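You operate a simulated robot arm through the tools that you are given. There is no shell and no other tool.

You run a simulated robot arm. Do the job below in one go: nothing can be reset, and whatever is moved stays where it is left.

TASK
Turn the silver top nut till its needle shows green, then lock it.
Fine: draw the yellow tab back first, push it in after; last, swing the tiller to the red stop.

Only the result counts: the job must be done as asked and must still hold three seconds after the hand-in. Knocking over, shifting, dropping, spilling or breaking anything else fails it.

THE ROBOT
A 7-joint arm with a fingered hand, fixed in place. Base frame: the origin is on the floor under the middle of its stand, x ahead of it, y to its left, z up. Units: m, rad, N and s.
With the tool pointing down near the work surface it reaches from about 0.4 to 0.72 m from the base axis. Its first joint turns from -2.897 to 2.897 rad. Payload 3.4 kg.
The TCP is the grasp point between the finger pads, 0.025 m short of the fingertips. In the tool frame z runs along the fingers and y along their closing line. The gripper opens to 0.088 m; its body begins 0.029 m behind the TCP. The gripper is a hand of 3 fingers: y runs from the thumb to the fingers, the wrist lies at [-0.013, -0.106, -0.174] in the tool frame.
Orientation is that of the tool frame in the base frame, as a unit quaternion [w, x, y, z]. With the fingers straight down and the wrist toward the robot, the tool's x, y and z point along [0, 1, 0], [1, 0, 0] and [0, 0, -1] of the base frame.

THE INTERFACE
- The arm moves only by the tool move_arm. Its argument "rows" is a list of rows, each an object of numbers (a shift or turn left out is 0): "tx", "ty", "tz": the shift along the tool's x, y, z in units of 25 mm (1.0 is 25 mm); "rx", "ry", "rz": the turn, a rotation vector about the tool's x, y, z in units of 5 degrees (1.0 is 5 degrees). In form: [{"tx": .., "ty": .., "tz": .., "rx": .., "ry": .., "rz": ..}, ...]. A call has 1 to 20 rows; each row shifts and turns the commanded pose from where the row before left it, along the tool's axes as they then stand. A call with a number of a shift or a turn outside -1 to 1 is refused whole. Rows are played at 5 a second. More than 0.05 m and 0.15 rad between two rows, and nothing of the call is played. A pose out of reach is approached as far as the arm can. The call stops where the force on the tool passes 40 N (or 10 N more than at its start, if that is more) or the arm is blocked; 0.2 s more then pass. In this call time passes only in rows, and 0.2 s behind the last. The reply holds the time, the measured pose of the TCP, the force on the tool along the base axes, the opening and the grip force, in the units named above and with some noise, with the torque about the TCP (base axes, N m) and any sound that the robot's microphone picked up.
- Cameras (640 x 400 px; columns grow to the right, rows downward): "scene" is fixed at [0.0533, -0.5072, 1.4773]; the picture's right is [0.78, -0.63, 0.00], its down [-0.49, -0.61, -0.62] and it looks along [0.39, 0.48, -0.78] (base axes); focal length 267 px, centre (320, 200). "wrist" rides on the gripper at [0.058, -0.085, -0.099] in the tool frame; the picture's right is [-0.67, 0.35, -0.66], its down [-0.69, -0.63, 0.37] and it looks along [-0.28, 0.69, 0.66] (tool axes); focal length 261 px, centre (320, 200). There is no depth. A picture from a camera that has moved, and an enlarged one, comes with that camera's place and axes in the base frame and with its lens. The place of the scene camera against the robot may be out by one fixed shift of up to 0.012 m in any direction.
- camera(camera): a new picture of that camera. No time passes.
- slide_trunk(by): slides the trunk up (or, below 0, down) by that many m; the arm rides with it, the base frame stays. It gives what a move gives, with no picture.
- set_fingers(index, middle, thumb_bend, thumb_turn): sets how far each is bent, from 0 (flat) to 1 (curled in); at 0.3 the hand is open as for a grip, at 0.7 the pads meet at the TCP. One left out holds its place. A second passes; each finger stops where it meets its share of the squeeze, and holds until it gets a number again. It is the only way to open and close the hand. It gives what a move gives, with no picture; readings hold the bend of each and the force on the fingers (four entries, about 0 where the hand has none), thumb and palm. thumb_turn goes from beside the hand (0) to across from the fingers (1), as for a grip.
- inspect(camera, box): a new picture of the part [left, top, right, bottom] of that camera's present view, enlarged. No time passes.
- hand_in(): hands the job in; it is judged then, once.

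Places have to be worked out from the pictures, the camera data and where the tool is seen. Open the gripper and draw the arm clear of the work before you hand the job in, unless the task says otherwise.

The tools are called after "Emit:" as name(argument=value, ...) on one line, values as JSON. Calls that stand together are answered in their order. move_arm: Moves the arm, as the interface text tells. Its arguments: {"type":"object","properties":{"rows":{"type":"array","items":{"type":"object","properties":{"tx":{"type":"number"},"ty":{"type":"number"},"tz":{"type":"number"},"rx":{"type":"number"},"ry":{"type":"number"},"rz":{"type":"number"}}}}},"required":["rows"]} The other tools are called the same way: slide_trunk (by) moves the trunk up or down; set_fingers (index, middle, thumb_bend, thumb_turn) moves the fingers one by one; camera (camera) takes a picture; inspect (camera, box) takes an enlarged picture of a part of a camera's view; hand_in () hands the job in.

At the start:

```text
t: 0.0
tcp_pos: [0.2095, -0.1857, 1.2115]
ee_rot: [0.001, 0.707, 0.707, 0.001]
contact_force: [0.3, 0.2, -0.8]
torque: [0.0, 0.0, 0.04]
grip_width: 0.0877
gripper_force: 0.0
shape: jaw
bend: [0.3, 0.3, 0.3, 0.98]
finger forces: [0.0, 0.1, 0.0, 0.0, 0.1, 0.1]
trunk travel left (down, up): [-0.525, 0.065]
```

scene: 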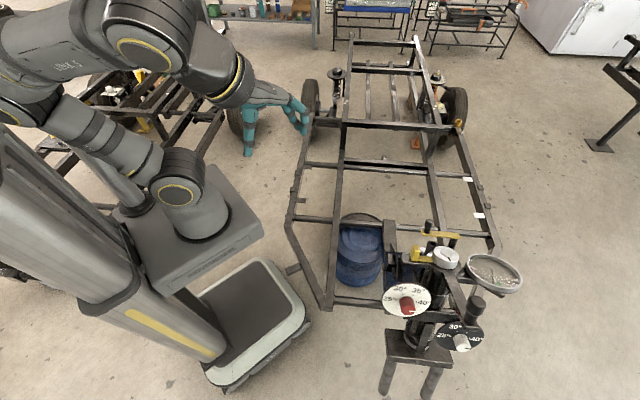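
wrist: 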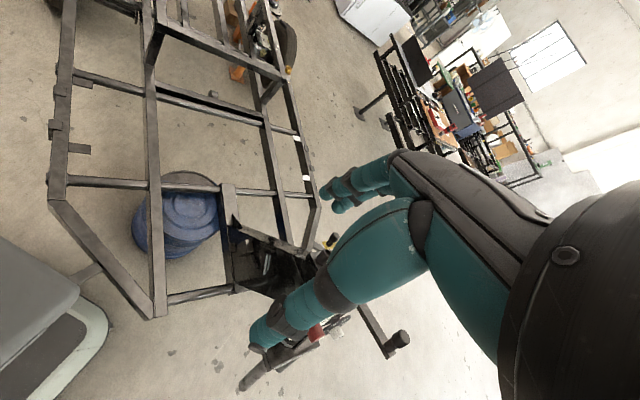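

The scene shows a front-end assembly with dials on the right of the frame. I'll look closer at it with the scene camera enlarged before moving anything.

Emit:
inspect(camera="scene", box=[360, 210, 540, 330])

Emit:
inspect(camera="scene", box=[400, 220, 490, 280])

Emit:
inspect(camera="scene", box=[360, 270, 510, 400])

```text
3.33 times, centred on (450, 270) of scene
camera zoom: at [0.0533, -0.5072, 1.4773], right [0.78, -0.63, 0.0], down [-0.49, -0.61, -0.62], along [0.39, 0.48, -0.78], focal length 890 px, centre (-113, -33)
```

zoom: 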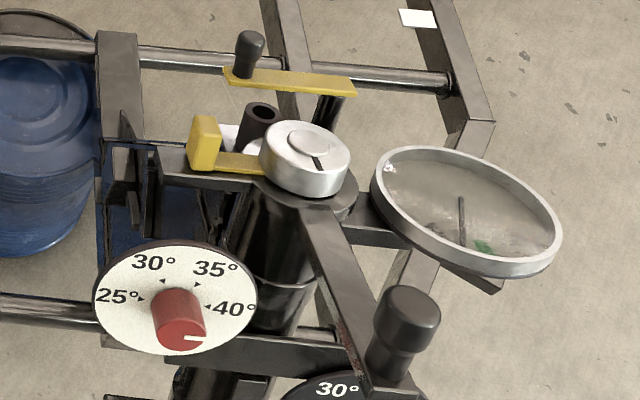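

```text
6.67 times, centred on (445, 250) of scene
camera zoom: at [0.0533, -0.5072, 1.4773], right [0.78, -0.63, 0.0], down [-0.49, -0.61, -0.62], along [0.39, 0.48, -0.78], focal length 1781 px, centre (-513, -133)
```

zoom: 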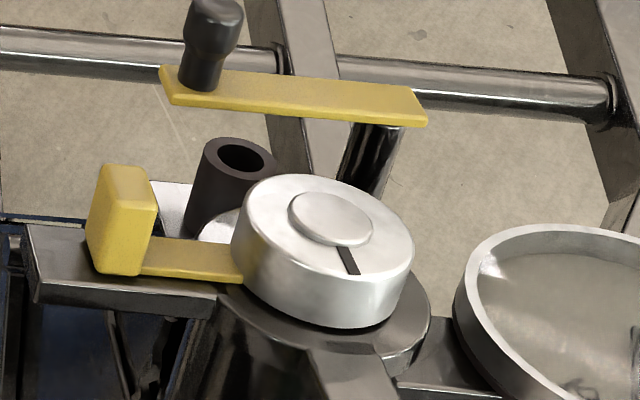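

```text
3.08 times, centred on (435, 335) of scene
camera zoom: at [0.0533, -0.5072, 1.4773], right [0.78, -0.63, 0.0], down [-0.49, -0.61, -0.62], along [0.39, 0.48, -0.78], focal length 822 px, centre (-34, -215)
```

zoom: 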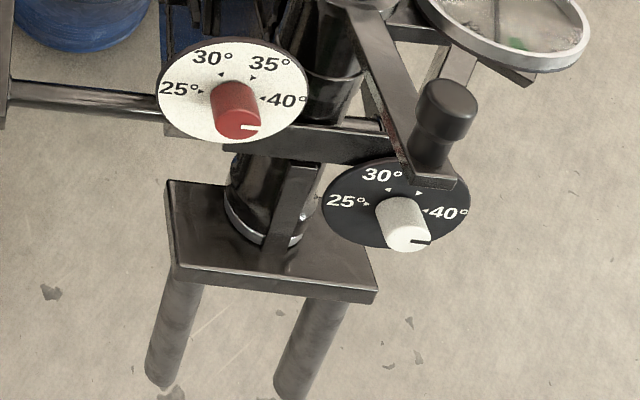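

The gauge dish with a needle and green patch sits on the right, the silver nut sits on the column with a yellow tab beside it, and a bar with a black knob may be the tiller. I'll look at what the wrist camera can see from here.

Emit:
inspect(camera="wrist", box=[220, 180, 420, 400])

Emit:
inspect(camera="scene", box=[440, 235, 540, 305])

Emit:
inspect(camera="scene", box=[425, 265, 505, 325])

Emit:
inspect(camera="scene", box=[380, 240, 460, 300])

```text
1.82 times, centred on (320, 290) of wrist
camera zoom: at [0.1244, -0.1266, 1.3108], right [0.35, -0.67, 0.66], down [-0.63, -0.69, -0.37], along [0.69, -0.28, -0.66], focal length 474 px, centre (320, 36)
```

zoom: 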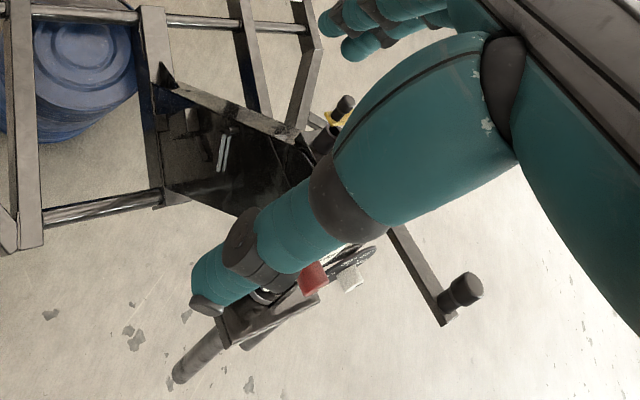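

```text
5.71 times, centred on (490, 270) of scene
camera zoom: at [0.0533, -0.5072, 1.4773], right [0.78, -0.63, 0.0], down [-0.49, -0.61, -0.62], along [0.39, 0.48, -0.78], focal length 1526 px, centre (-651, -200)
```

zoom: 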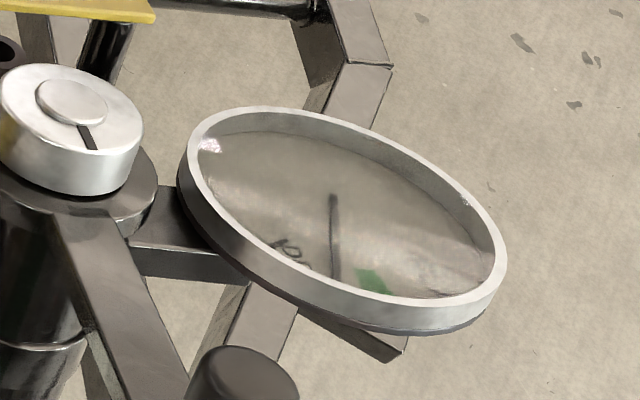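

```text
6.67 times, centred on (465, 295) of scene
camera zoom: at [0.0533, -0.5072, 1.4773], right [0.78, -0.63, 0.0], down [-0.49, -0.61, -0.62], along [0.39, 0.48, -0.78], focal length 1781 px, centre (-647, -433)
```

zoom: 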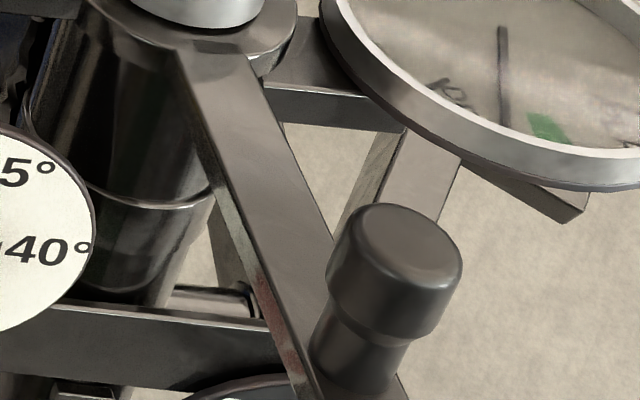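

```text
6.67 times, centred on (420, 270) of scene
camera zoom: at [0.0533, -0.5072, 1.4773], right [0.78, -0.63, 0.0], down [-0.49, -0.61, -0.62], along [0.39, 0.48, -0.78], focal length 1781 px, centre (-347, -267)
```

zoom: 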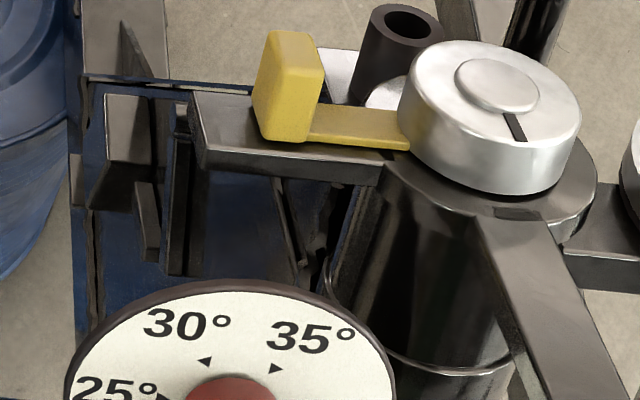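

The nut appears to be around x≈0.44, y≈-0.47, z≈0.95, with the tab block on its robot side and the tiller knob around (0.38,-0.57). I'll yaw the hand about 45° in free air, high up, so the wrist camera looks toward the assembly.

Emit:
move_arm(rows=[{"rz": 1}, {"rz": 1}, {"rz": 1}, {"rz": 1}, {"rz": 1}, {"rz": 1}, {"rz": 1}, {"rz": 1}, {"rz": 1}])

Emit:
camera(camera="wrist")

```text
t: 2.2
tcp_pos: [0.2419, -0.1737, 1.1892]
ee_rot: [-0.04, 0.898, 0.437, -0.021]
contact_force: [-0.2, -0.7, 0.6]
torque: [-0.01, -0.01, 0.0]
grip_width: 0.0879
gripper_force: 0.1
shape: jaw
bend: [0.3, 0.3, 0.3, 0.98]
finger forces: [0.0, 0.1, 0.0, 0.0, 0.0, 0.0]
trunk travel left (down, up): [-0.525, 0.065]
stopped in row 9: the arm was blocked; the commanded pose is now the measured one
```

```text
taken
camera wrist: at [0.2185, -0.0803, 1.2954], right [-0.09, -0.78, 0.62], down [-0.94, -0.13, -0.3], along [0.32, -0.62, -0.72], focal length 261 px, centre (320, 200)
```

wrist: 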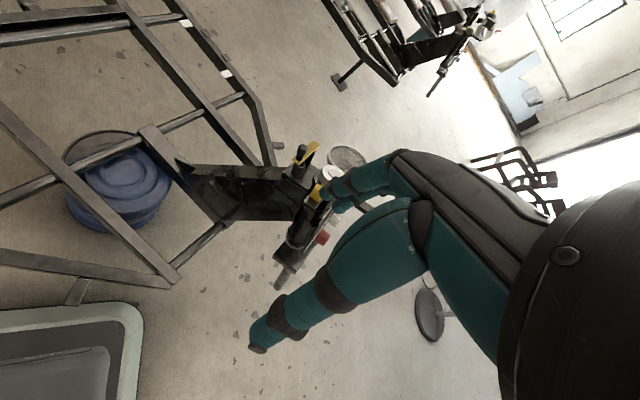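

The arm reached a joint limit near the end, but the assembly is now visible near the middle of the wrist picture. I'll enlarge that part.

Emit:
inspect(camera="wrist", box=[260, 120, 380, 210])

Emit:
inspect(camera="scene", box=[120, 0, 440, 200])

```text
4.44 times, centred on (320, 165) of wrist
camera zoom: at [0.2185, -0.0803, 1.2954], right [-0.09, -0.78, 0.62], down [-0.94, -0.13, -0.3], along [0.32, -0.62, -0.72], focal length 1158 px, centre (320, 356)
```

zoom: 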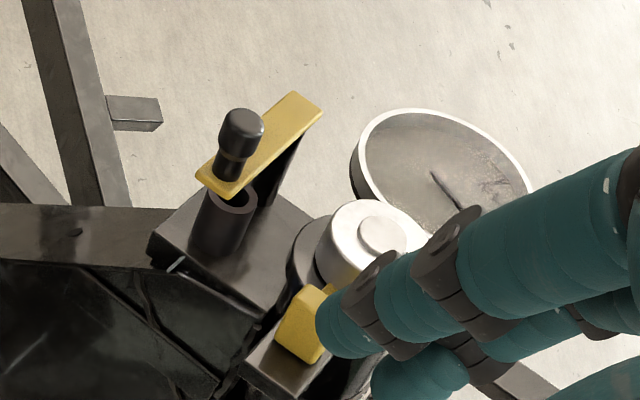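

```text
2.00 times, centred on (280, 100) of scene
camera zoom: at [0.0533, -0.5072, 1.4773], right [0.78, -0.63, 0.0], down [-0.49, -0.61, -0.62], along [0.39, 0.48, -0.78], focal length 534 px, centre (400, 400)
```

zoom: 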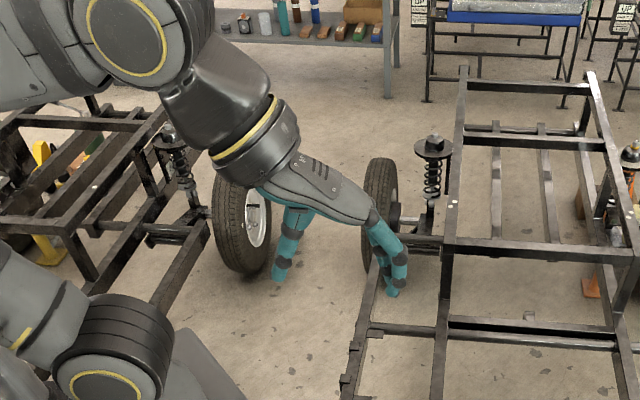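

Triangulating both views gives the nut top ≈ (0.47,-0.47,0.90), the tab block ≈ (0.42,-0.42,0.89), the gauge ≈ (0.55,-0.57,0.86) and the crank handle ≈ (0.51,-0.39,0.90). I'll move outward, staying well above at z≈1.15, and level the tool to get better views.

Emit:
move_arm(rows=[{"tx": -0.25, "ty": 0.96, "tz": 0.11, "rx": -0.13}, {"tx": -0.25, "ty": 0.96, "tz": 0.11, "rx": -0.13}, {"tx": -0.25, "ty": 0.96, "tz": 0.11, "rx": -0.13}, {"tx": -0.25, "ty": 0.96, "tz": 0.11, "rx": -0.13}, {"tx": -0.25, "ty": 0.96, "tz": 0.11, "rx": -0.13}, {"tx": -0.25, "ty": 0.96, "tz": 0.11, "rx": -0.13}, {"tx": -0.25, "ty": 0.96, "tz": 0.11, "rx": -0.13}, {"tx": -0.25, "ty": 0.96, "tz": 0.11, "rx": -0.13}])

Emit:
camera(camera="wrist")

Emit:
camera(camera="scene")

```text
t: 4.0
tcp_pos: [0.3596, -0.3318, 1.158]
ee_rot: [0.002, 0.9, 0.435, -0.002]
contact_force: [-0.3, 0.5, 0.4]
torque: [-0.05, 0.0, -0.01]
grip_width: 0.0874
gripper_force: 0.3
shape: jaw
bend: [0.3, 0.3, 0.3, 0.98]
finger forces: [0.1, 0.0, 0.1, 0.0, 0.0, 0.0]
trunk travel left (down, up): [-0.525, 0.065]
```

```text
taken
camera wrist: at [0.3286, -0.2328, 1.2566], right [-0.14, -0.74, 0.66], down [-0.92, -0.15, -0.36], along [0.37, -0.66, -0.66], focal length 261 px, centre (320, 200)
```

wrist: 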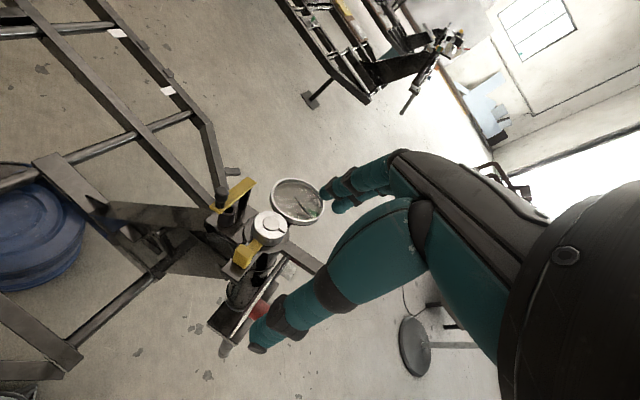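

```text
taken
```

scene: 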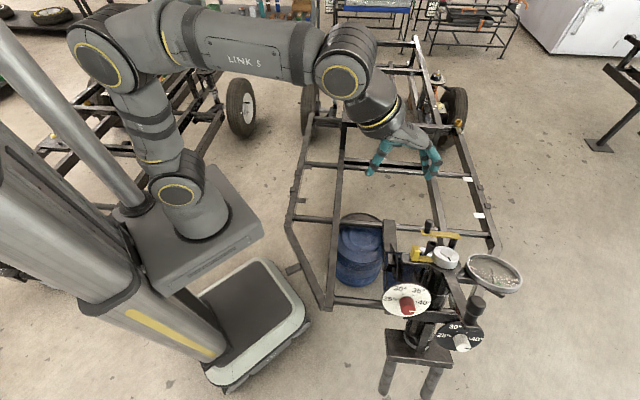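

A clear view now. I'll enlarge the assembly in the wrist picture.

Emit:
inspect(camera="wrist", box=[190, 160, 340, 260])

Emit:
inspect(camera="wrist", box=[260, 170, 335, 230])

Emit:
inspect(camera="wrist", box=[190, 230, 340, 360])

```text
4.00 times, centred on (265, 210) of wrist
camera zoom: at [0.3286, -0.2328, 1.2566], right [-0.14, -0.74, 0.66], down [-0.92, -0.15, -0.36], along [0.37, -0.66, -0.66], focal length 1043 px, centre (540, 160)
```

zoom: 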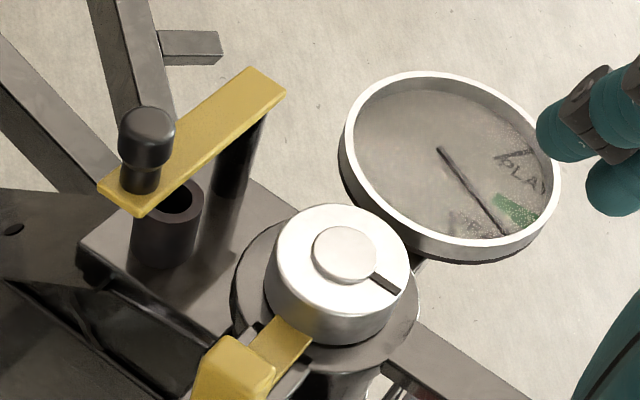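

```text
6.67 times, centred on (298, 200) of wrist
camera zoom: at [0.3286, -0.2328, 1.2566], right [-0.14, -0.74, 0.66], down [-0.92, -0.15, -0.36], along [0.37, -0.66, -0.66], focal length 1738 px, centre (470, 200)
```

zoom: 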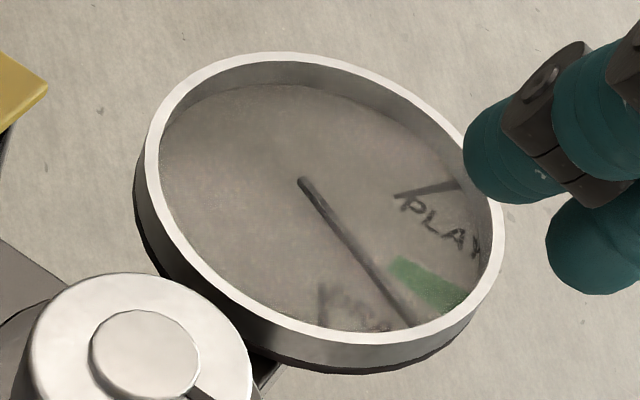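

```text
3.08 times, centred on (265, 295) of wrist
camera zoom: at [0.3286, -0.2328, 1.2566], right [-0.14, -0.74, 0.66], down [-0.92, -0.15, -0.36], along [0.37, -0.66, -0.66], focal length 802 px, centre (489, -92)
```

zoom: 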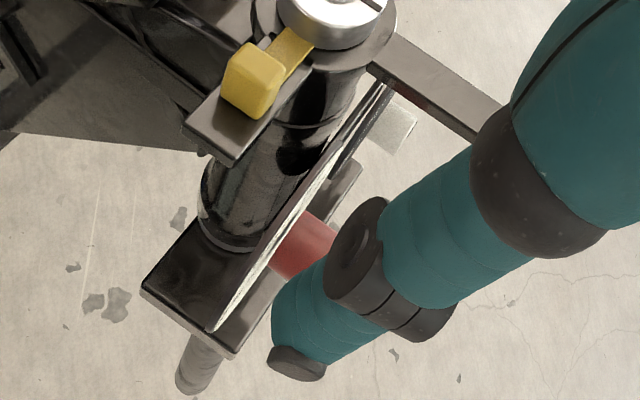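

The gauge needle lies beside the green sector, on the side away from "PLAY". I need to find the red stop, so I'll enlarge the tiller area in both views as far as they go.

Emit:
inspect(camera="scene", box=[440, 270, 490, 330])

Emit:
inspect(camera="scene", box=[400, 230, 440, 260])

Emit:
inspect(camera="wrist", box=[270, 230, 330, 290])

Emit:
inspect(camera="wrist", box=[215, 200, 290, 270])

```text
6.67 times, centred on (465, 300) of scene
camera zoom: at [0.0533, -0.5072, 1.4773], right [0.78, -0.63, 0.0], down [-0.49, -0.61, -0.62], along [0.39, 0.48, -0.78], focal length 1781 px, centre (-647, -467)
```

zoom: 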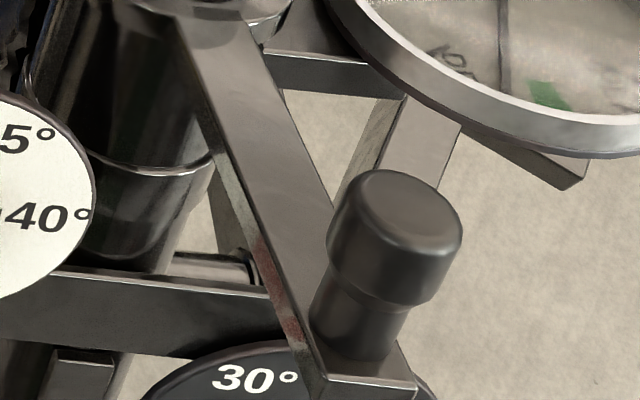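

```text
13.33 times, centred on (420, 245) of scene
camera zoom: at [0.0533, -0.5072, 1.4773], right [0.78, -0.63, 0.0], down [-0.49, -0.61, -0.62], along [0.39, 0.48, -0.78], focal length 3561 px, centre (-1013, -400)
```

zoom: 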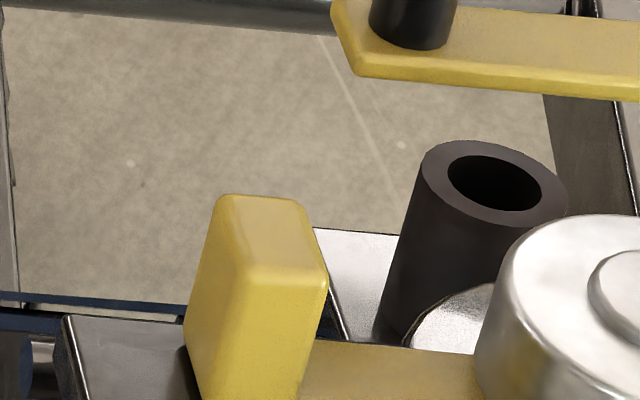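

```text
6.67 times, centred on (300, 260) of wrist
camera zoom: at [0.3286, -0.2328, 1.2566], right [-0.14, -0.74, 0.66], down [-0.92, -0.15, -0.36], along [0.37, -0.66, -0.66], focal length 1738 px, centre (453, -200)
```

zoom: 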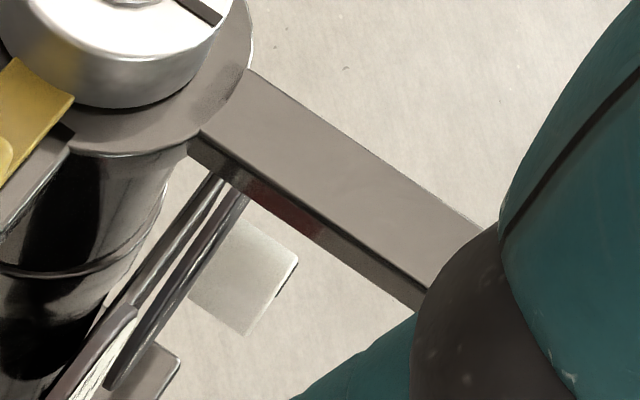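

```text
5.71 times, centred on (252, 235) of wrist
camera zoom: at [0.3286, -0.2328, 1.2566], right [-0.14, -0.74, 0.66], down [-0.92, -0.15, -0.36], along [0.37, -0.66, -0.66], focal length 1489 px, centre (706, 0)
```

zoom: 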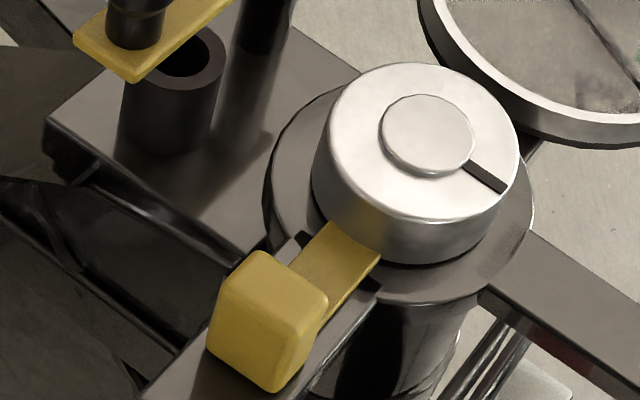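

The red patch on the tiller's side is at z≈0.81, but I can't tell yet what the red stop is. I'll yaw back and move around to the -y side, keeping x<0.36 to clear the machine, for a look from there.

Emit:
move_arm(rows=[{"rz": -0.96}, {"rz": -0.96}, {"rz": -0.96}, {"rz": -0.96}, {"rz": -0.96}, {"rz": -0.96}, {"rz": -0.96}, {"rz": -0.96}])

Emit:
move_arm(rows=[{"tx": -0.94, "ty": -0.5, "tz": 0.25}, {"tx": -0.94, "ty": -0.5, "tz": 0.25}, {"tx": -0.94, "ty": -0.5, "tz": 0.25}, {"tx": -0.94, "ty": -0.5, "tz": 0.25}, {"tx": -0.94, "ty": -0.5, "tz": 0.25}, {"tx": -0.94, "ty": -0.5, "tz": 0.25}, {"tx": -0.94, "ty": -0.4, "tz": 0.25}, {"tx": -0.94, "ty": -0.4, "tz": 0.25}, {"tx": -0.94, "ty": -0.4, "tz": 0.25}, {"tx": -0.94, "ty": -0.4, "tz": 0.25}, {"tx": -0.94, "ty": -0.4, "tz": 0.25}, {"tx": -0.94, "ty": -0.4, "tz": 0.25}, {"tx": -0.94, "ty": -0.3, "tz": 0.25}])

Emit:
camera(camera="wrist")

Emit:
camera(camera="scene")

```text
t: 5.8
tcp_pos: [0.3588, -0.3308, 1.158]
ee_rot: [0.001, 0.707, 0.707, -0.002]
contact_force: [-0.3, 0.1, 0.3]
torque: [0.02, -0.02, 0.02]
grip_width: 0.0878
gripper_force: 0.0
shape: jaw
bend: [0.3, 0.3, 0.3, 0.98]
finger forces: [0.0, 0.0, 0.0, 0.0, 0.1, 0.0]
trunk travel left (down, up): [-0.525, 0.065]
```

```text
t: 8.6
tcp_pos: [0.2131, -0.5301, 1.0614]
ee_rot: [0.0, 0.708, 0.707, -0.003]
contact_force: [0.1, 0.1, 1.1]
torque: [0.04, -0.01, 0.02]
grip_width: 0.0876
gripper_force: 0.0
shape: jaw
bend: [0.3, 0.3, 0.3, 0.98]
finger forces: [0.1, 0.0, 0.0, 0.0, 0.0, 0.0]
out of reach, approached as far as the arm can: row 8, 9, 10, 11, 12, 13
trunk travel left (down, up): [-0.525, 0.065]
```

```text
taken
camera wrist: at [0.1281, -0.4713, 1.161], right [0.35, -0.67, 0.66], down [-0.63, -0.69, -0.36], along [0.69, -0.29, -0.66], focal length 261 px, centre (320, 200)
```

wrist: 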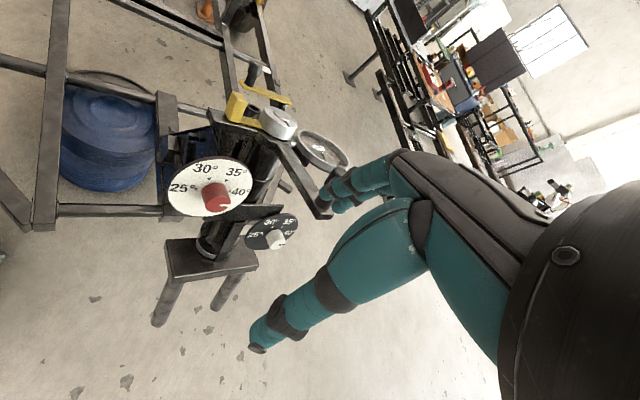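

```text
taken
```

scene: 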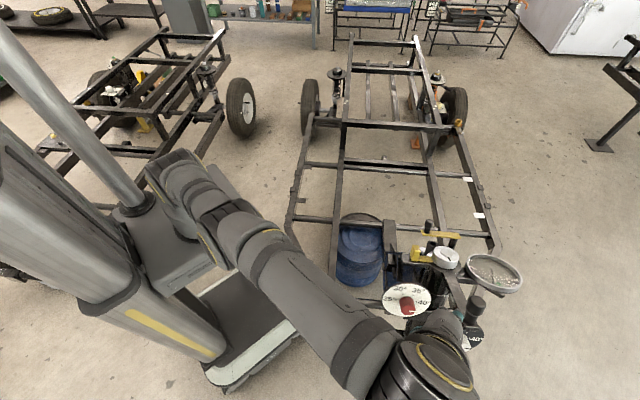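

This view shows the robot-side face of the machine. I'll enlarge the tiller and the surroundings of the column.

Emit:
inspect(camera="wrist", box=[220, 100, 370, 220])

Emit:
inspect(camera="wrist", box=[270, 130, 340, 220])

Emit:
inspect(camera="wrist", box=[160, 140, 320, 280])

```text
3.33 times, centred on (295, 160) of wrist
camera zoom: at [0.1281, -0.4713, 1.161], right [0.35, -0.67, 0.66], down [-0.63, -0.69, -0.36], along [0.69, -0.29, -0.66], focal length 869 px, centre (403, 333)
```

zoom: 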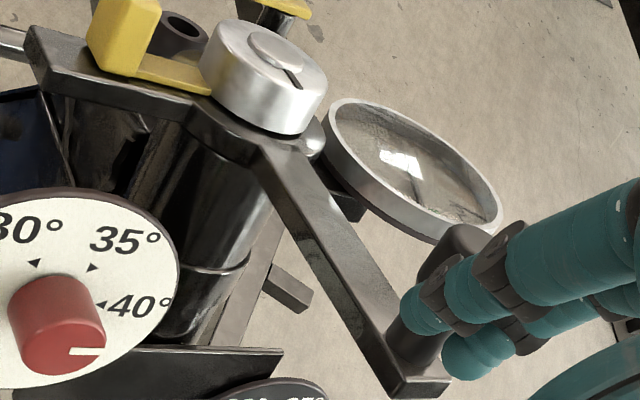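

```text
4.44 times, centred on (305, 175) of wrist
camera zoom: at [0.1281, -0.4713, 1.161], right [0.35, -0.67, 0.66], down [-0.63, -0.69, -0.36], along [0.69, -0.29, -0.66], focal length 1158 px, centre (387, 311)
```

zoom: 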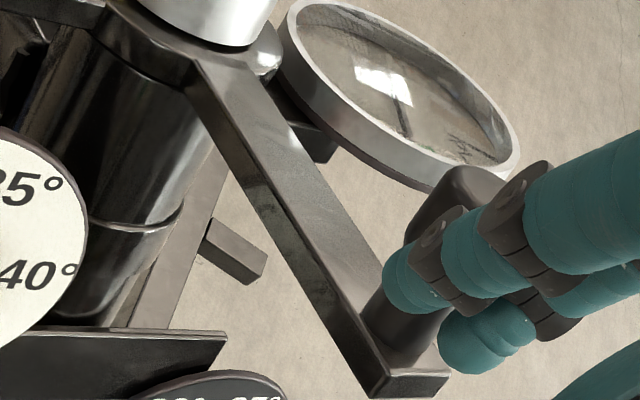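

```text
2.86 times, centred on (240, 210) of wrist
camera zoom: at [0.1281, -0.4713, 1.161], right [0.35, -0.67, 0.66], down [-0.63, -0.69, -0.36], along [0.69, -0.29, -0.66], focal length 745 px, centre (549, 171)
```

zoom: 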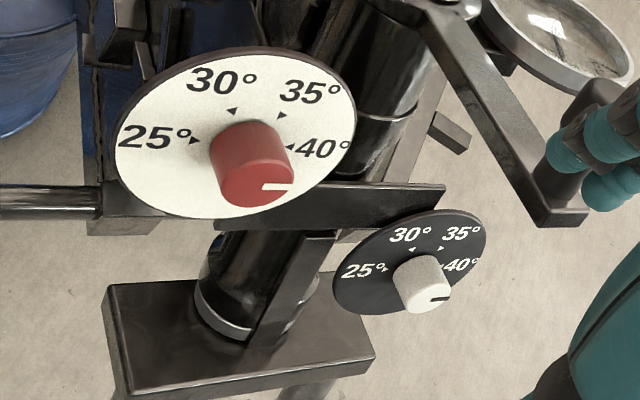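

From here the tiller side shows no red, so the earlier red was only a reflection. The real red stop must be somewhere unseen, so I'll go up and over with the camera pitched more steeply down.

Emit:
move_arm(rows=[{"tz": -1}, {"tz": -1}, {"tz": -1}, {"tz": -1}, {"tz": -0.5}, {"ty": 1}, {"ty": 1}, {"ty": 1}, {"ty": 1}, {"ty": 1}, {"ty": 1}, {"ty": 1}, {"ty": 1}])

Emit:
move_arm(rows=[{"rx": 1}, {"rx": 1}, {"rx": 1}, {"rx": 1}, {"rx": 1}, {"rx": 1}, {"rx": 1}])

Emit:
camera(camera="wrist")

Emit:
camera(camera="scene")

```text
t: 11.4
tcp_pos: [0.3744, -0.4558, 1.1383]
ee_rot: [0.003, 0.707, 0.707, -0.002]
contact_force: [-0.2, 0.2, 0.3]
torque: [0.0, -0.01, 0.01]
grip_width: 0.0875
gripper_force: 0.0
shape: jaw
bend: [0.3, 0.3, 0.3, 0.98]
finger forces: [0.1, 0.0, 0.0, 0.1, 0.0, 0.0]
out of reach, approached as far as the arm can: row 1, 2, 3, 4, 5, 7, 8, 9, 10, 11, 12, 13
trunk travel left (down, up): [-0.525, 0.065]
```

```text
t: 13.0
tcp_pos: [0.3328, -0.4115, 1.1081]
ee_rot: [-0.213, 0.674, 0.673, -0.216]
contact_force: [-0.3, 0.2, -0.9]
torque: [0.0, 0.0, 0.02]
grip_width: 0.0877
gripper_force: 0.0
shape: jaw
bend: [0.3, 0.3, 0.3, 0.98]
finger forces: [0.0, 0.1, 0.0, 0.0, 0.0, 0.0]
out of reach, approached as far as the arm can: row 1, 2, 3, 4, 5, 6, 7
trunk travel left (down, up): [-0.525, 0.065]
```

```text
taken
camera wrist: at [0.3196, -0.3524, 1.2376], right [0.66, -0.67, 0.34], down [-0.73, -0.68, 0.07], along [0.19, -0.29, -0.94], focal length 261 px, centre (320, 200)
```

wrist: 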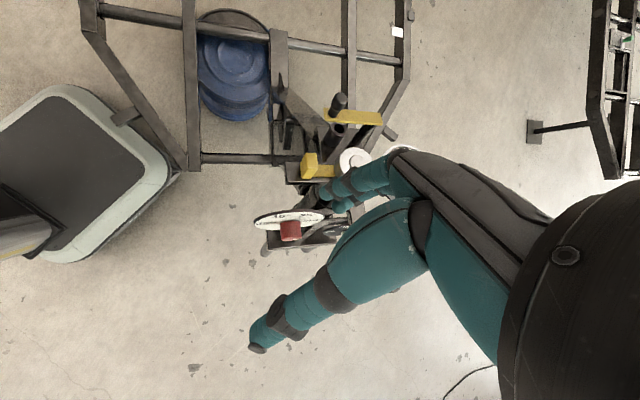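

```text
taken
```

scene: 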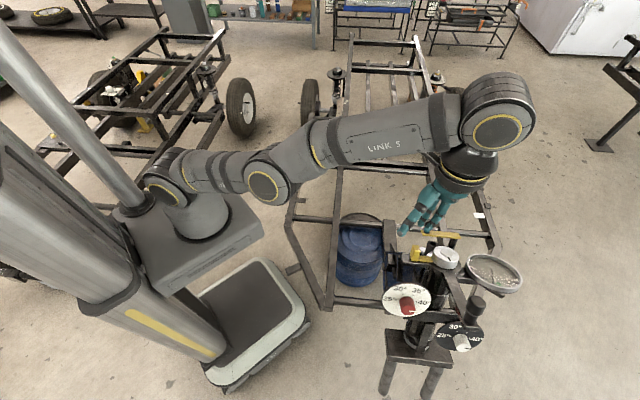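

The bar end triangulates to ≈(0.36,-0.587,0.92), so the red seen before was the dial knob mirrored in the bar. I haven't found the red stop yet, so I'll un-tilt and see where the commanded pose stands, then look from the other sides.

Emit:
move_arm(rows=[{"rx": -1, "tx": 0.9}, {"rx": -1, "tx": 0.9}, {"rx": -1, "tx": 0.9}, {"rx": -1, "tx": 0.9}, {"rx": -1, "tx": 0.9}, {"rx": -1, "tx": 0.9}, {"rx": -1, "tx": 0.9}])

```text
t: 14.6
tcp_pos: [0.4169, -0.3851, 1.2033]
ee_rot: [0.002, 0.707, 0.707, -0.002]
contact_force: [-0.3, 0.2, 0.4]
torque: [0.0, 0.01, 0.0]
grip_width: 0.0874
gripper_force: 0.0
shape: jaw
bend: [0.3, 0.3, 0.3, 0.98]
finger forces: [0.1, 0.0, 0.1, 0.0, 0.1, 0.0]
out of reach, approached as far as the arm can: row 1, 2, 3, 4, 5, 6, 7
trunk travel left (down, up): [-0.525, 0.065]
```

The commanded pose had drifted outside reach at this height. I'll command a pose on the +y side of the machine at z≈1.05 with yaw −38° for another view.

Emit:
move_arm(rows=[{"tx": 0.914, "ty": 0.136, "tz": 0.556}, {"tx": 0.914, "ty": 0.136, "tz": 0.556}, {"tx": 0.914, "ty": 0.136, "tz": 0.556}, {"tx": 0.914, "ty": 0.136, "tz": 0.556}, {"tx": 0.914, "ty": 0.136, "tz": 0.556}, {"tx": 0.914, "ty": 0.136, "tz": 0.556}, {"tx": 0.914, "ty": 0.136, "tz": 0.556}, {"tx": 0.914, "ty": 0.136, "tz": 0.556}, {"tx": 0.914, "ty": 0.136, "tz": 0.556}, {"tx": 0.914, "ty": 0.136, "tz": 0.556}, {"rz": 0.96}, {"rz": 0.96}, {"rz": 0.96}, {"rz": 0.96}, {"rz": 0.96}, {"rz": 0.96}, {"rz": 0.96}, {"rz": 0.96}])

Emit:
camera(camera="wrist")

```text
t: 18.4
tcp_pos: [0.5785, -0.2848, 1.182]
ee_rot: [0.0, 0.901, 0.435, -0.001]
contact_force: [0.3, -0.5, -0.3]
torque: [0.02, 0.0, 0.03]
grip_width: 0.0875
gripper_force: 0.0
shape: jaw
bend: [0.3, 0.3, 0.3, 0.98]
finger forces: [0.0, 0.0, 0.0, 0.0, 0.0, 0.0]
out of reach, approached as far as the arm can: row 1, 2, 3, 4, 5, 6, 7, 8, 9, 10, 11, 12, 13, 14, 16
trunk travel left (down, up): [-0.525, 0.065]
```

```text
taken
camera wrist: at [0.5486, -0.1857, 1.2801], right [-0.14, -0.74, 0.66], down [-0.92, -0.15, -0.36], along [0.36, -0.66, -0.66], focal length 261 px, centre (320, 200)
```

wrist: 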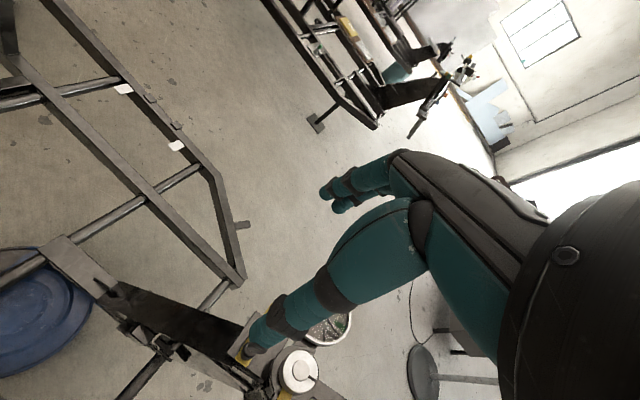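

This view is partly blocked by the thumb. I'll shift a bit back over the machine and yaw further (to about −90°) to look at its far side.

Emit:
move_arm(rows=[{"tx": -0.88, "tz": 0.2}, {"tx": -0.88, "tz": 0.2}, {"tx": -0.88, "tz": 0.2}, {"tx": -0.88, "tz": 0.2}, {"tx": -0.88, "tz": 0.2}, {"tx": -0.88, "tz": 0.2}, {"rz": 0.95}, {"rz": 0.95}, {"rz": 0.95}, {"rz": 0.95}, {"rz": 0.95}, {"rz": 0.95}, {"rz": 0.95}, {"rz": 0.95}, {"rz": 0.95}, {"rz": 0.95}, {"rz": 0.95}])

Emit:
camera(camera="wrist")

```text
t: 22.0
tcp_pos: [0.4923, -0.3849, 1.1476]
ee_rot: [0.002, 1.0, -0.006, -0.001]
contact_force: [0.0, -0.3, -0.2]
torque: [-0.01, 0.02, -0.02]
grip_width: 0.0877
gripper_force: 0.1
shape: jaw
bend: [0.3, 0.3, 0.3, 0.98]
finger forces: [0.0, 0.0, 0.0, 0.0, 0.0, 0.0]
out of reach, approached as far as the arm can: row 1, 2, 3, 5, 8, 13, 15, 16, 17
trunk travel left (down, up): [-0.525, 0.065]
```

```text
taken
camera wrist: at [0.5518, -0.3006, 1.2459], right [-0.67, -0.34, 0.66], down [-0.68, 0.64, -0.37], along [-0.3, -0.69, -0.66], focal length 261 px, centre (320, 200)
```

wrist: 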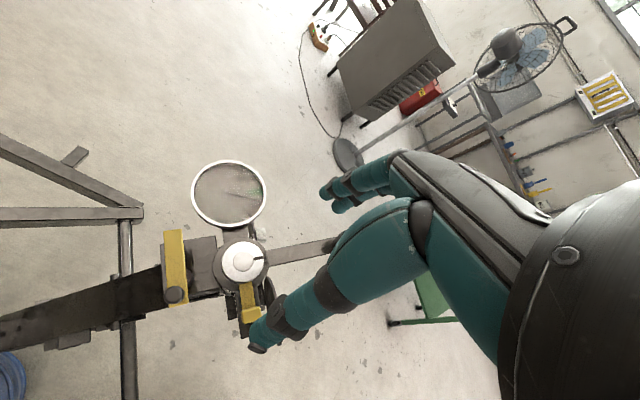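

The far side is now visible from nearly overhead. I'll enlarge this view.

Emit:
inspect(camera="wrist", box=[150, 150, 340, 350])

Emit:
inspect(camera="wrist", box=[180, 150, 280, 240])

Emit:
inspect(camera="wrist", box=[210, 220, 340, 300])

Emit:
inspect(camera="wrist", box=[150, 220, 290, 350])

```text
2.00 times, centred on (245, 250) of wrist
camera zoom: at [0.5518, -0.3006, 1.2459], right [-0.67, -0.34, 0.66], down [-0.68, 0.64, -0.37], along [-0.3, -0.69, -0.66], focal length 521 px, centre (470, 100)
```

zoom: 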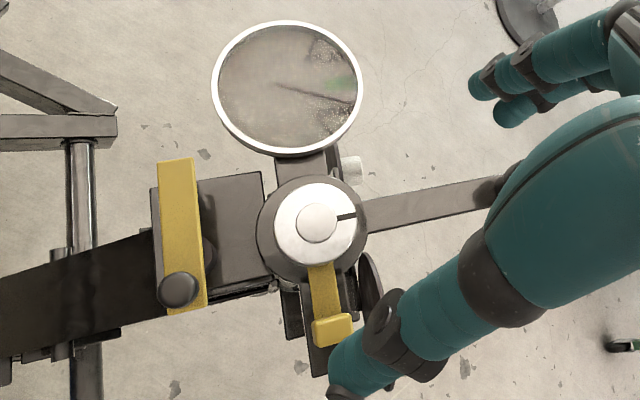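

```text
4.44 times, centred on (230, 195) of wrist
camera zoom: at [0.5518, -0.3006, 1.2459], right [-0.67, -0.34, 0.66], down [-0.68, 0.64, -0.37], along [-0.3, -0.69, -0.66], focal length 1158 px, centre (720, 222)
```

zoom: 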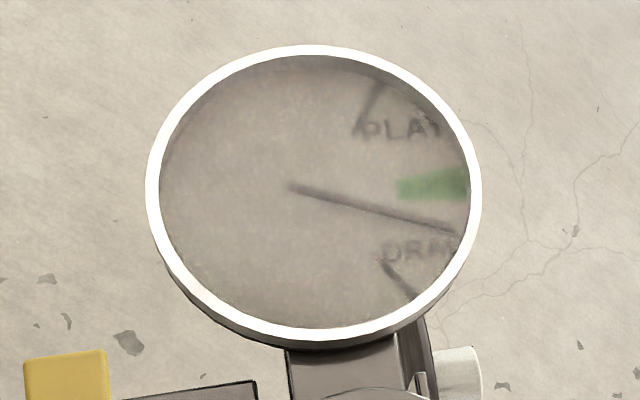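

```text
4.92 times, centred on (275, 260) of wrist
camera zoom: at [0.5518, -0.3006, 1.2459], right [-0.67, -0.34, 0.66], down [-0.68, 0.64, -0.37], along [-0.3, -0.69, -0.66], focal length 1283 px, centre (542, -95)
```

zoom: 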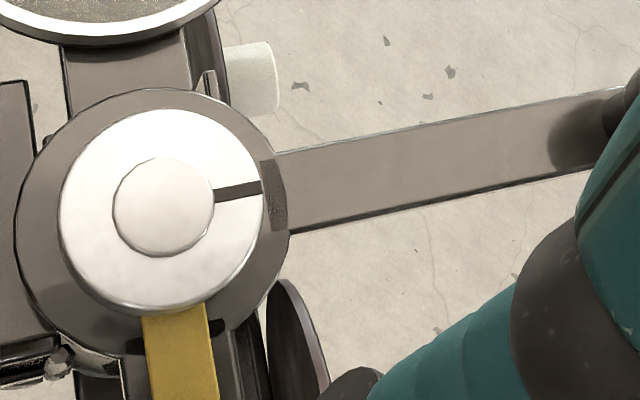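

```text
3.08 times, centred on (220, 285) of wrist
camera zoom: at [0.5518, -0.3006, 1.2459], right [-0.67, -0.34, 0.66], down [-0.68, 0.64, -0.37], along [-0.3, -0.69, -0.66], focal length 802 px, centre (628, -62)
```

zoom: 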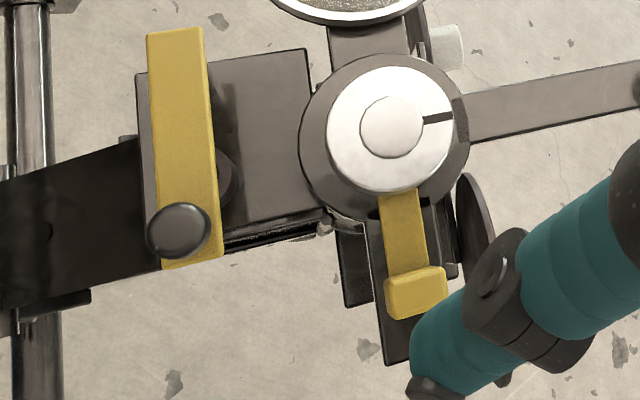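

Overhead, the gauge reads PLAY – green – DRAG with the needle slightly on the DRAG side. Still no red stop, so I'll yaw on to about −150° so the camera looks back toward the robot and shows the far side.

Emit:
move_arm(rows=[{"rz": 1}, {"rz": 1}, {"rz": 1}, {"rz": 1}, {"rz": 1}, {"rz": 1}, {"rz": 1}, {"rz": 1}, {"rz": 1}, {"rz": 1}, {"rz": 1}, {"rz": 1}])

Emit:
camera(camera="wrist")

```text
t: 24.6
tcp_pos: [0.4342, -0.3485, 1.1174]
ee_rot: [0.002, 0.903, -0.429, 0.0]
contact_force: [-0.2, -0.3, -0.3]
torque: [0.01, 0.03, 0.0]
grip_width: 0.0872
gripper_force: 0.1
shape: jaw
bend: [0.3, 0.3, 0.3, 0.98]
finger forces: [0.0, 0.1, 0.0, 0.0, 0.0, 0.0]
out of reach, approached as far as the arm can: row 1, 2, 3, 4, 5, 6, 7, 8, 9, 10, 11, 12
trunk travel left (down, up): [-0.525, 0.065]
```

```text
taken
camera wrist: at [0.5362, -0.3387, 1.216], right [-0.69, 0.3, 0.65], down [0.05, 0.93, -0.37], along [-0.72, -0.22, -0.66], focal length 261 px, centre (320, 200)
```

wrist: 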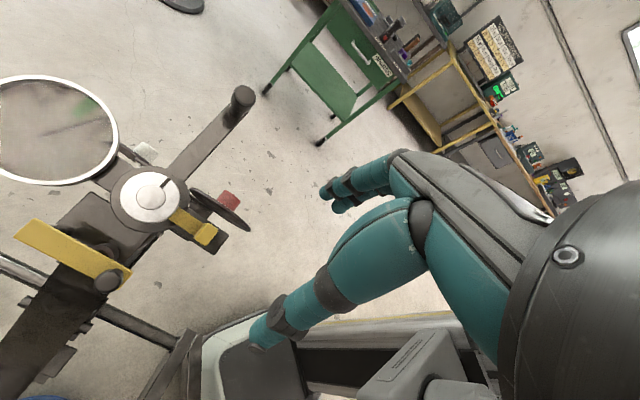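

The whole machine including the tiller and its knob is now in clear view from the far side. I'll enlarge it in pieces.

Emit:
inspect(camera="wrist", box=[90, 70, 270, 260])

Emit:
inspect(camera="wrist", box=[150, 70, 270, 180])

Emit:
inspect(camera="wrist", box=[0, 60, 130, 200])

Emit:
inspect(camera="wrist", box=[0, 180, 160, 320])

```text
2.11 times, centred on (180, 165) of wrist
camera zoom: at [0.5362, -0.3387, 1.216], right [-0.69, 0.3, 0.65], down [0.05, 0.93, -0.37], along [-0.72, -0.22, -0.66], focal length 549 px, centre (615, 274)
```

zoom: 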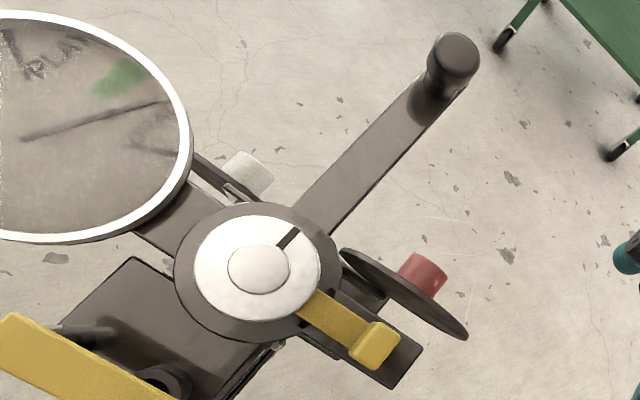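

```text
3.64 times, centred on (210, 125) of wrist
camera zoom: at [0.5362, -0.3387, 1.216], right [-0.69, 0.3, 0.65], down [0.05, 0.93, -0.37], along [-0.72, -0.22, -0.66], focal length 948 px, centre (720, 473)
```

zoom: 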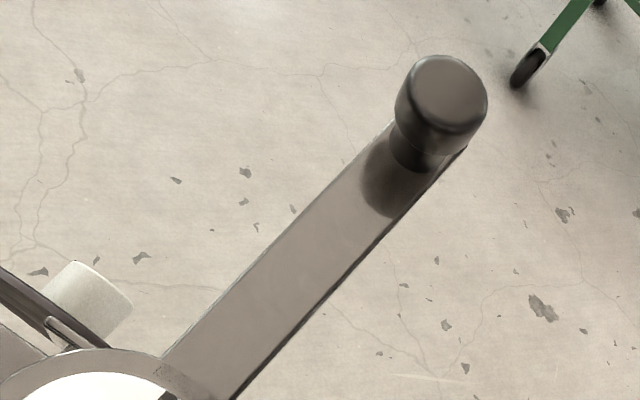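

```text
2.86 times, centred on (65, 130) of wrist
camera zoom: at [0.5362, -0.3387, 1.216], right [-0.69, 0.3, 0.65], down [0.05, 0.93, -0.37], along [-0.72, -0.22, -0.66], focal length 745 px, centre (1049, 400)
```

zoom: 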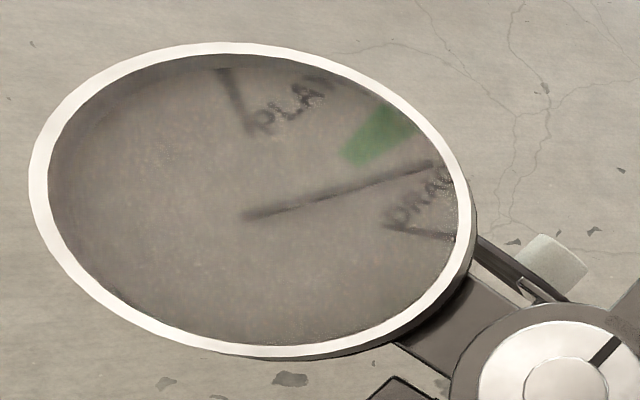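

```text
2.86 times, centred on (80, 250) of wrist
camera zoom: at [0.5362, -0.3387, 1.216], right [-0.69, 0.3, 0.65], down [0.05, 0.93, -0.37], along [-0.72, -0.22, -0.66], focal length 745 px, centre (1006, 57)
```

zoom: 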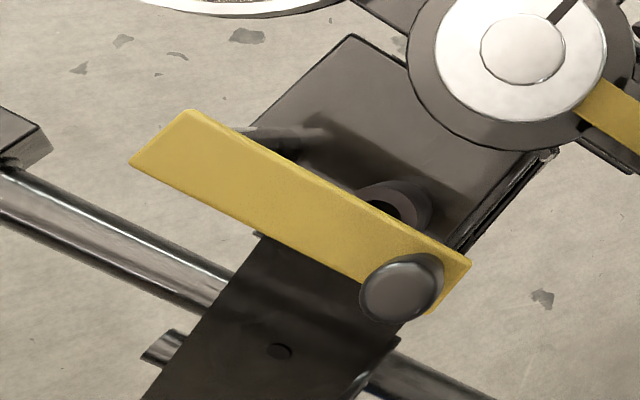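

Still no red besides the dial knob. The arm should not cover the left half of the machine in the scene view, so I'll check there and around the frame for a red part.

Emit:
camera(camera="scene")

Emit:
inspect(camera="scene", box=[280, 200, 400, 320])

Emit:
inspect(camera="scene", box=[370, 290, 500, 400])

Emit:
inspect(camera="scene", box=[420, 200, 540, 290])

```text
taken
```

scene: 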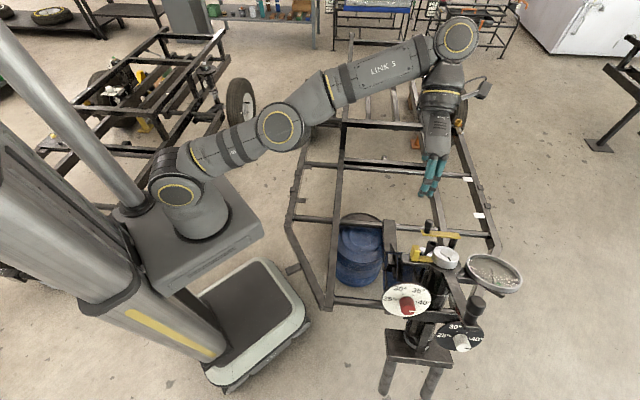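

```text
3.33 times, centred on (340, 260) of scene
camera zoom: at [0.0533, -0.5072, 1.4773], right [0.78, -0.63, 0.0], down [-0.49, -0.61, -0.62], along [0.39, 0.48, -0.78], focal length 890 px, centre (253, 0)
```

zoom: 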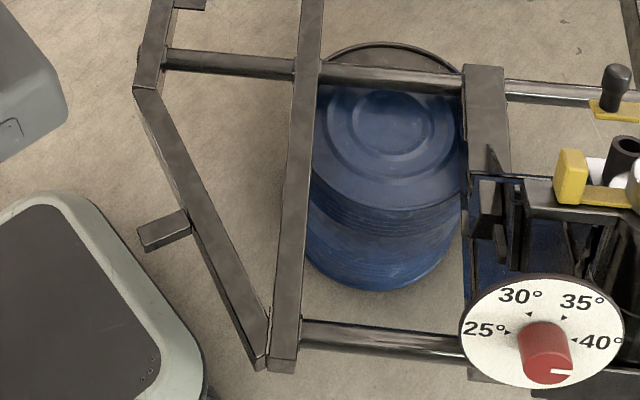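

```text
3.64 times, centred on (435, 345) of scene
camera zoom: at [0.0533, -0.5072, 1.4773], right [0.78, -0.63, 0.0], down [-0.49, -0.61, -0.62], along [0.39, 0.48, -0.78], focal length 971 px, centre (-98, -327)
```

zoom: 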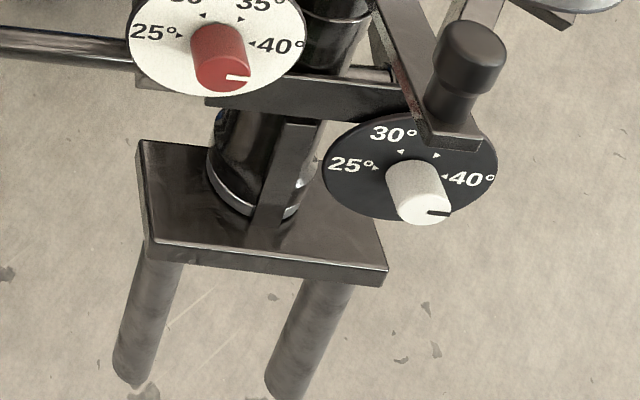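

```text
4.44 times, centred on (480, 245) of scene
camera zoom: at [0.0533, -0.5072, 1.4773], right [0.78, -0.63, 0.0], down [-0.49, -0.61, -0.62], along [0.39, 0.48, -0.78], focal length 1187 px, centre (-391, 0)
```

zoom: 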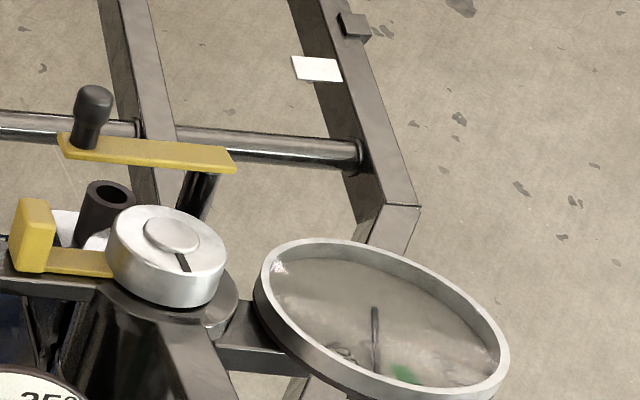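

I'll yaw back to a natural wrist angle, staying in place and high, before taking a low look from the robot's side.

Emit:
move_arm(rows=[{"rz": -1}, {"rz": -1}, {"rz": -1}, {"rz": -1}, {"rz": -1}, {"rz": -1}, {"rz": -1}, {"rz": -1}, {"rz": -1}, {"rz": -1}, {"rz": -1}, {"rz": -1}, {"rz": -1}, {"rz": -1}, {"rz": -1}, {"rz": -1}, {"rz": -1}, {"rz": -1}, {"rz": -1}, {"rz": -1}])

```text
t: 28.8
tcp_pos: [0.4334, -0.348, 1.1166]
ee_rot: [0.001, 0.917, 0.399, -0.001]
contact_force: [-0.3, 0.2, 0.9]
torque: [0.0, -0.03, -0.03]
grip_width: 0.0878
gripper_force: 0.1
shape: jaw
bend: [0.3, 0.3, 0.3, 0.98]
finger forces: [0.1, 0.1, 0.0, 0.1, 0.0, 0.0]
trunk travel left (down, up): [-0.525, 0.065]
```

The pose is now known exactly (yaw ≈ −43°). I'll move to the robot side of the machine at (0.26,-0.48), keep some height, then tilt the fingers forward for a flatter look.

Emit:
move_arm(rows=[{"tx": -0.95, "ty": -0.17}, {"tx": -0.95, "ty": -0.17}, {"tx": -0.95, "ty": -0.17}, {"tx": -0.95, "ty": -0.17}, {"tx": -0.95, "ty": -0.17}, {"tx": -0.95, "ty": -0.17}, {"tx": -0.95, "ty": -0.17}, {"tx": -0.95, "ty": -0.17}, {"tx": -0.95, "ty": -0.17}, {"rz": -0.92}, {"rz": -0.92}, {"rz": -0.92}, {"rz": -0.92}, {"rz": -0.92}])

Emit:
move_arm(rows=[{"tz": 0.9}, {"tz": 0.9}, {"tz": 0.9}, {"tz": 0.9}, {"rx": -1}, {"rx": -1}, {"rx": -1}, {"rx": -1}, {"rx": -1}, {"rx": -1}, {"rx": -1}])

Emit:
camera(camera="wrist")

```text
t: 31.8
tcp_pos: [0.26, -0.479, 1.1183]
ee_rot: [0.001, 0.819, 0.573, -0.002]
contact_force: [0.1, -0.7, -0.1]
torque: [-0.02, -0.03, 0.0]
grip_width: 0.0876
gripper_force: 0.0
shape: jaw
bend: [0.3, 0.3, 0.3, 0.98]
finger forces: [0.1, 0.1, 0.0, 0.0, 0.0, 0.1]
trunk travel left (down, up): [-0.525, 0.065]
```

```text
t: 34.2
tcp_pos: [0.2597, -0.4776, 1.0272]
ee_rot: [0.248, 0.781, 0.547, 0.171]
contact_force: [0.0, 0.3, 0.0]
torque: [0.03, -0.02, 0.03]
grip_width: 0.088
gripper_force: 0.0
shape: jaw
bend: [0.3, 0.3, 0.3, 0.98]
finger forces: [0.0, 0.0, 0.1, 0.0, 0.1, 0.1]
trunk travel left (down, up): [-0.525, 0.065]
```

```text
taken
camera wrist: at [0.1602, -0.3807, 1.0598], right [-0.32, -0.59, 0.74], down [-0.52, -0.54, -0.66], along [0.79, -0.6, -0.14], focal length 261 px, centre (320, 200)
```

wrist: 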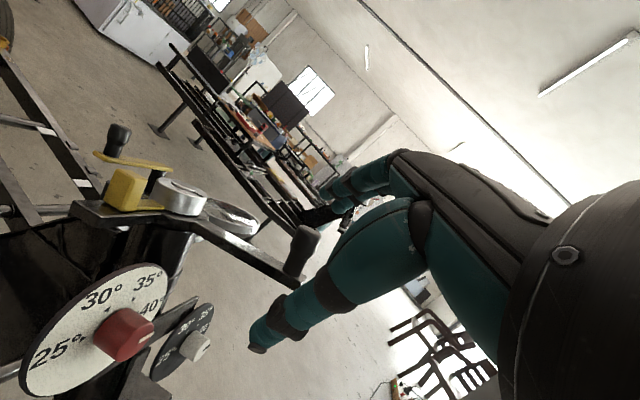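

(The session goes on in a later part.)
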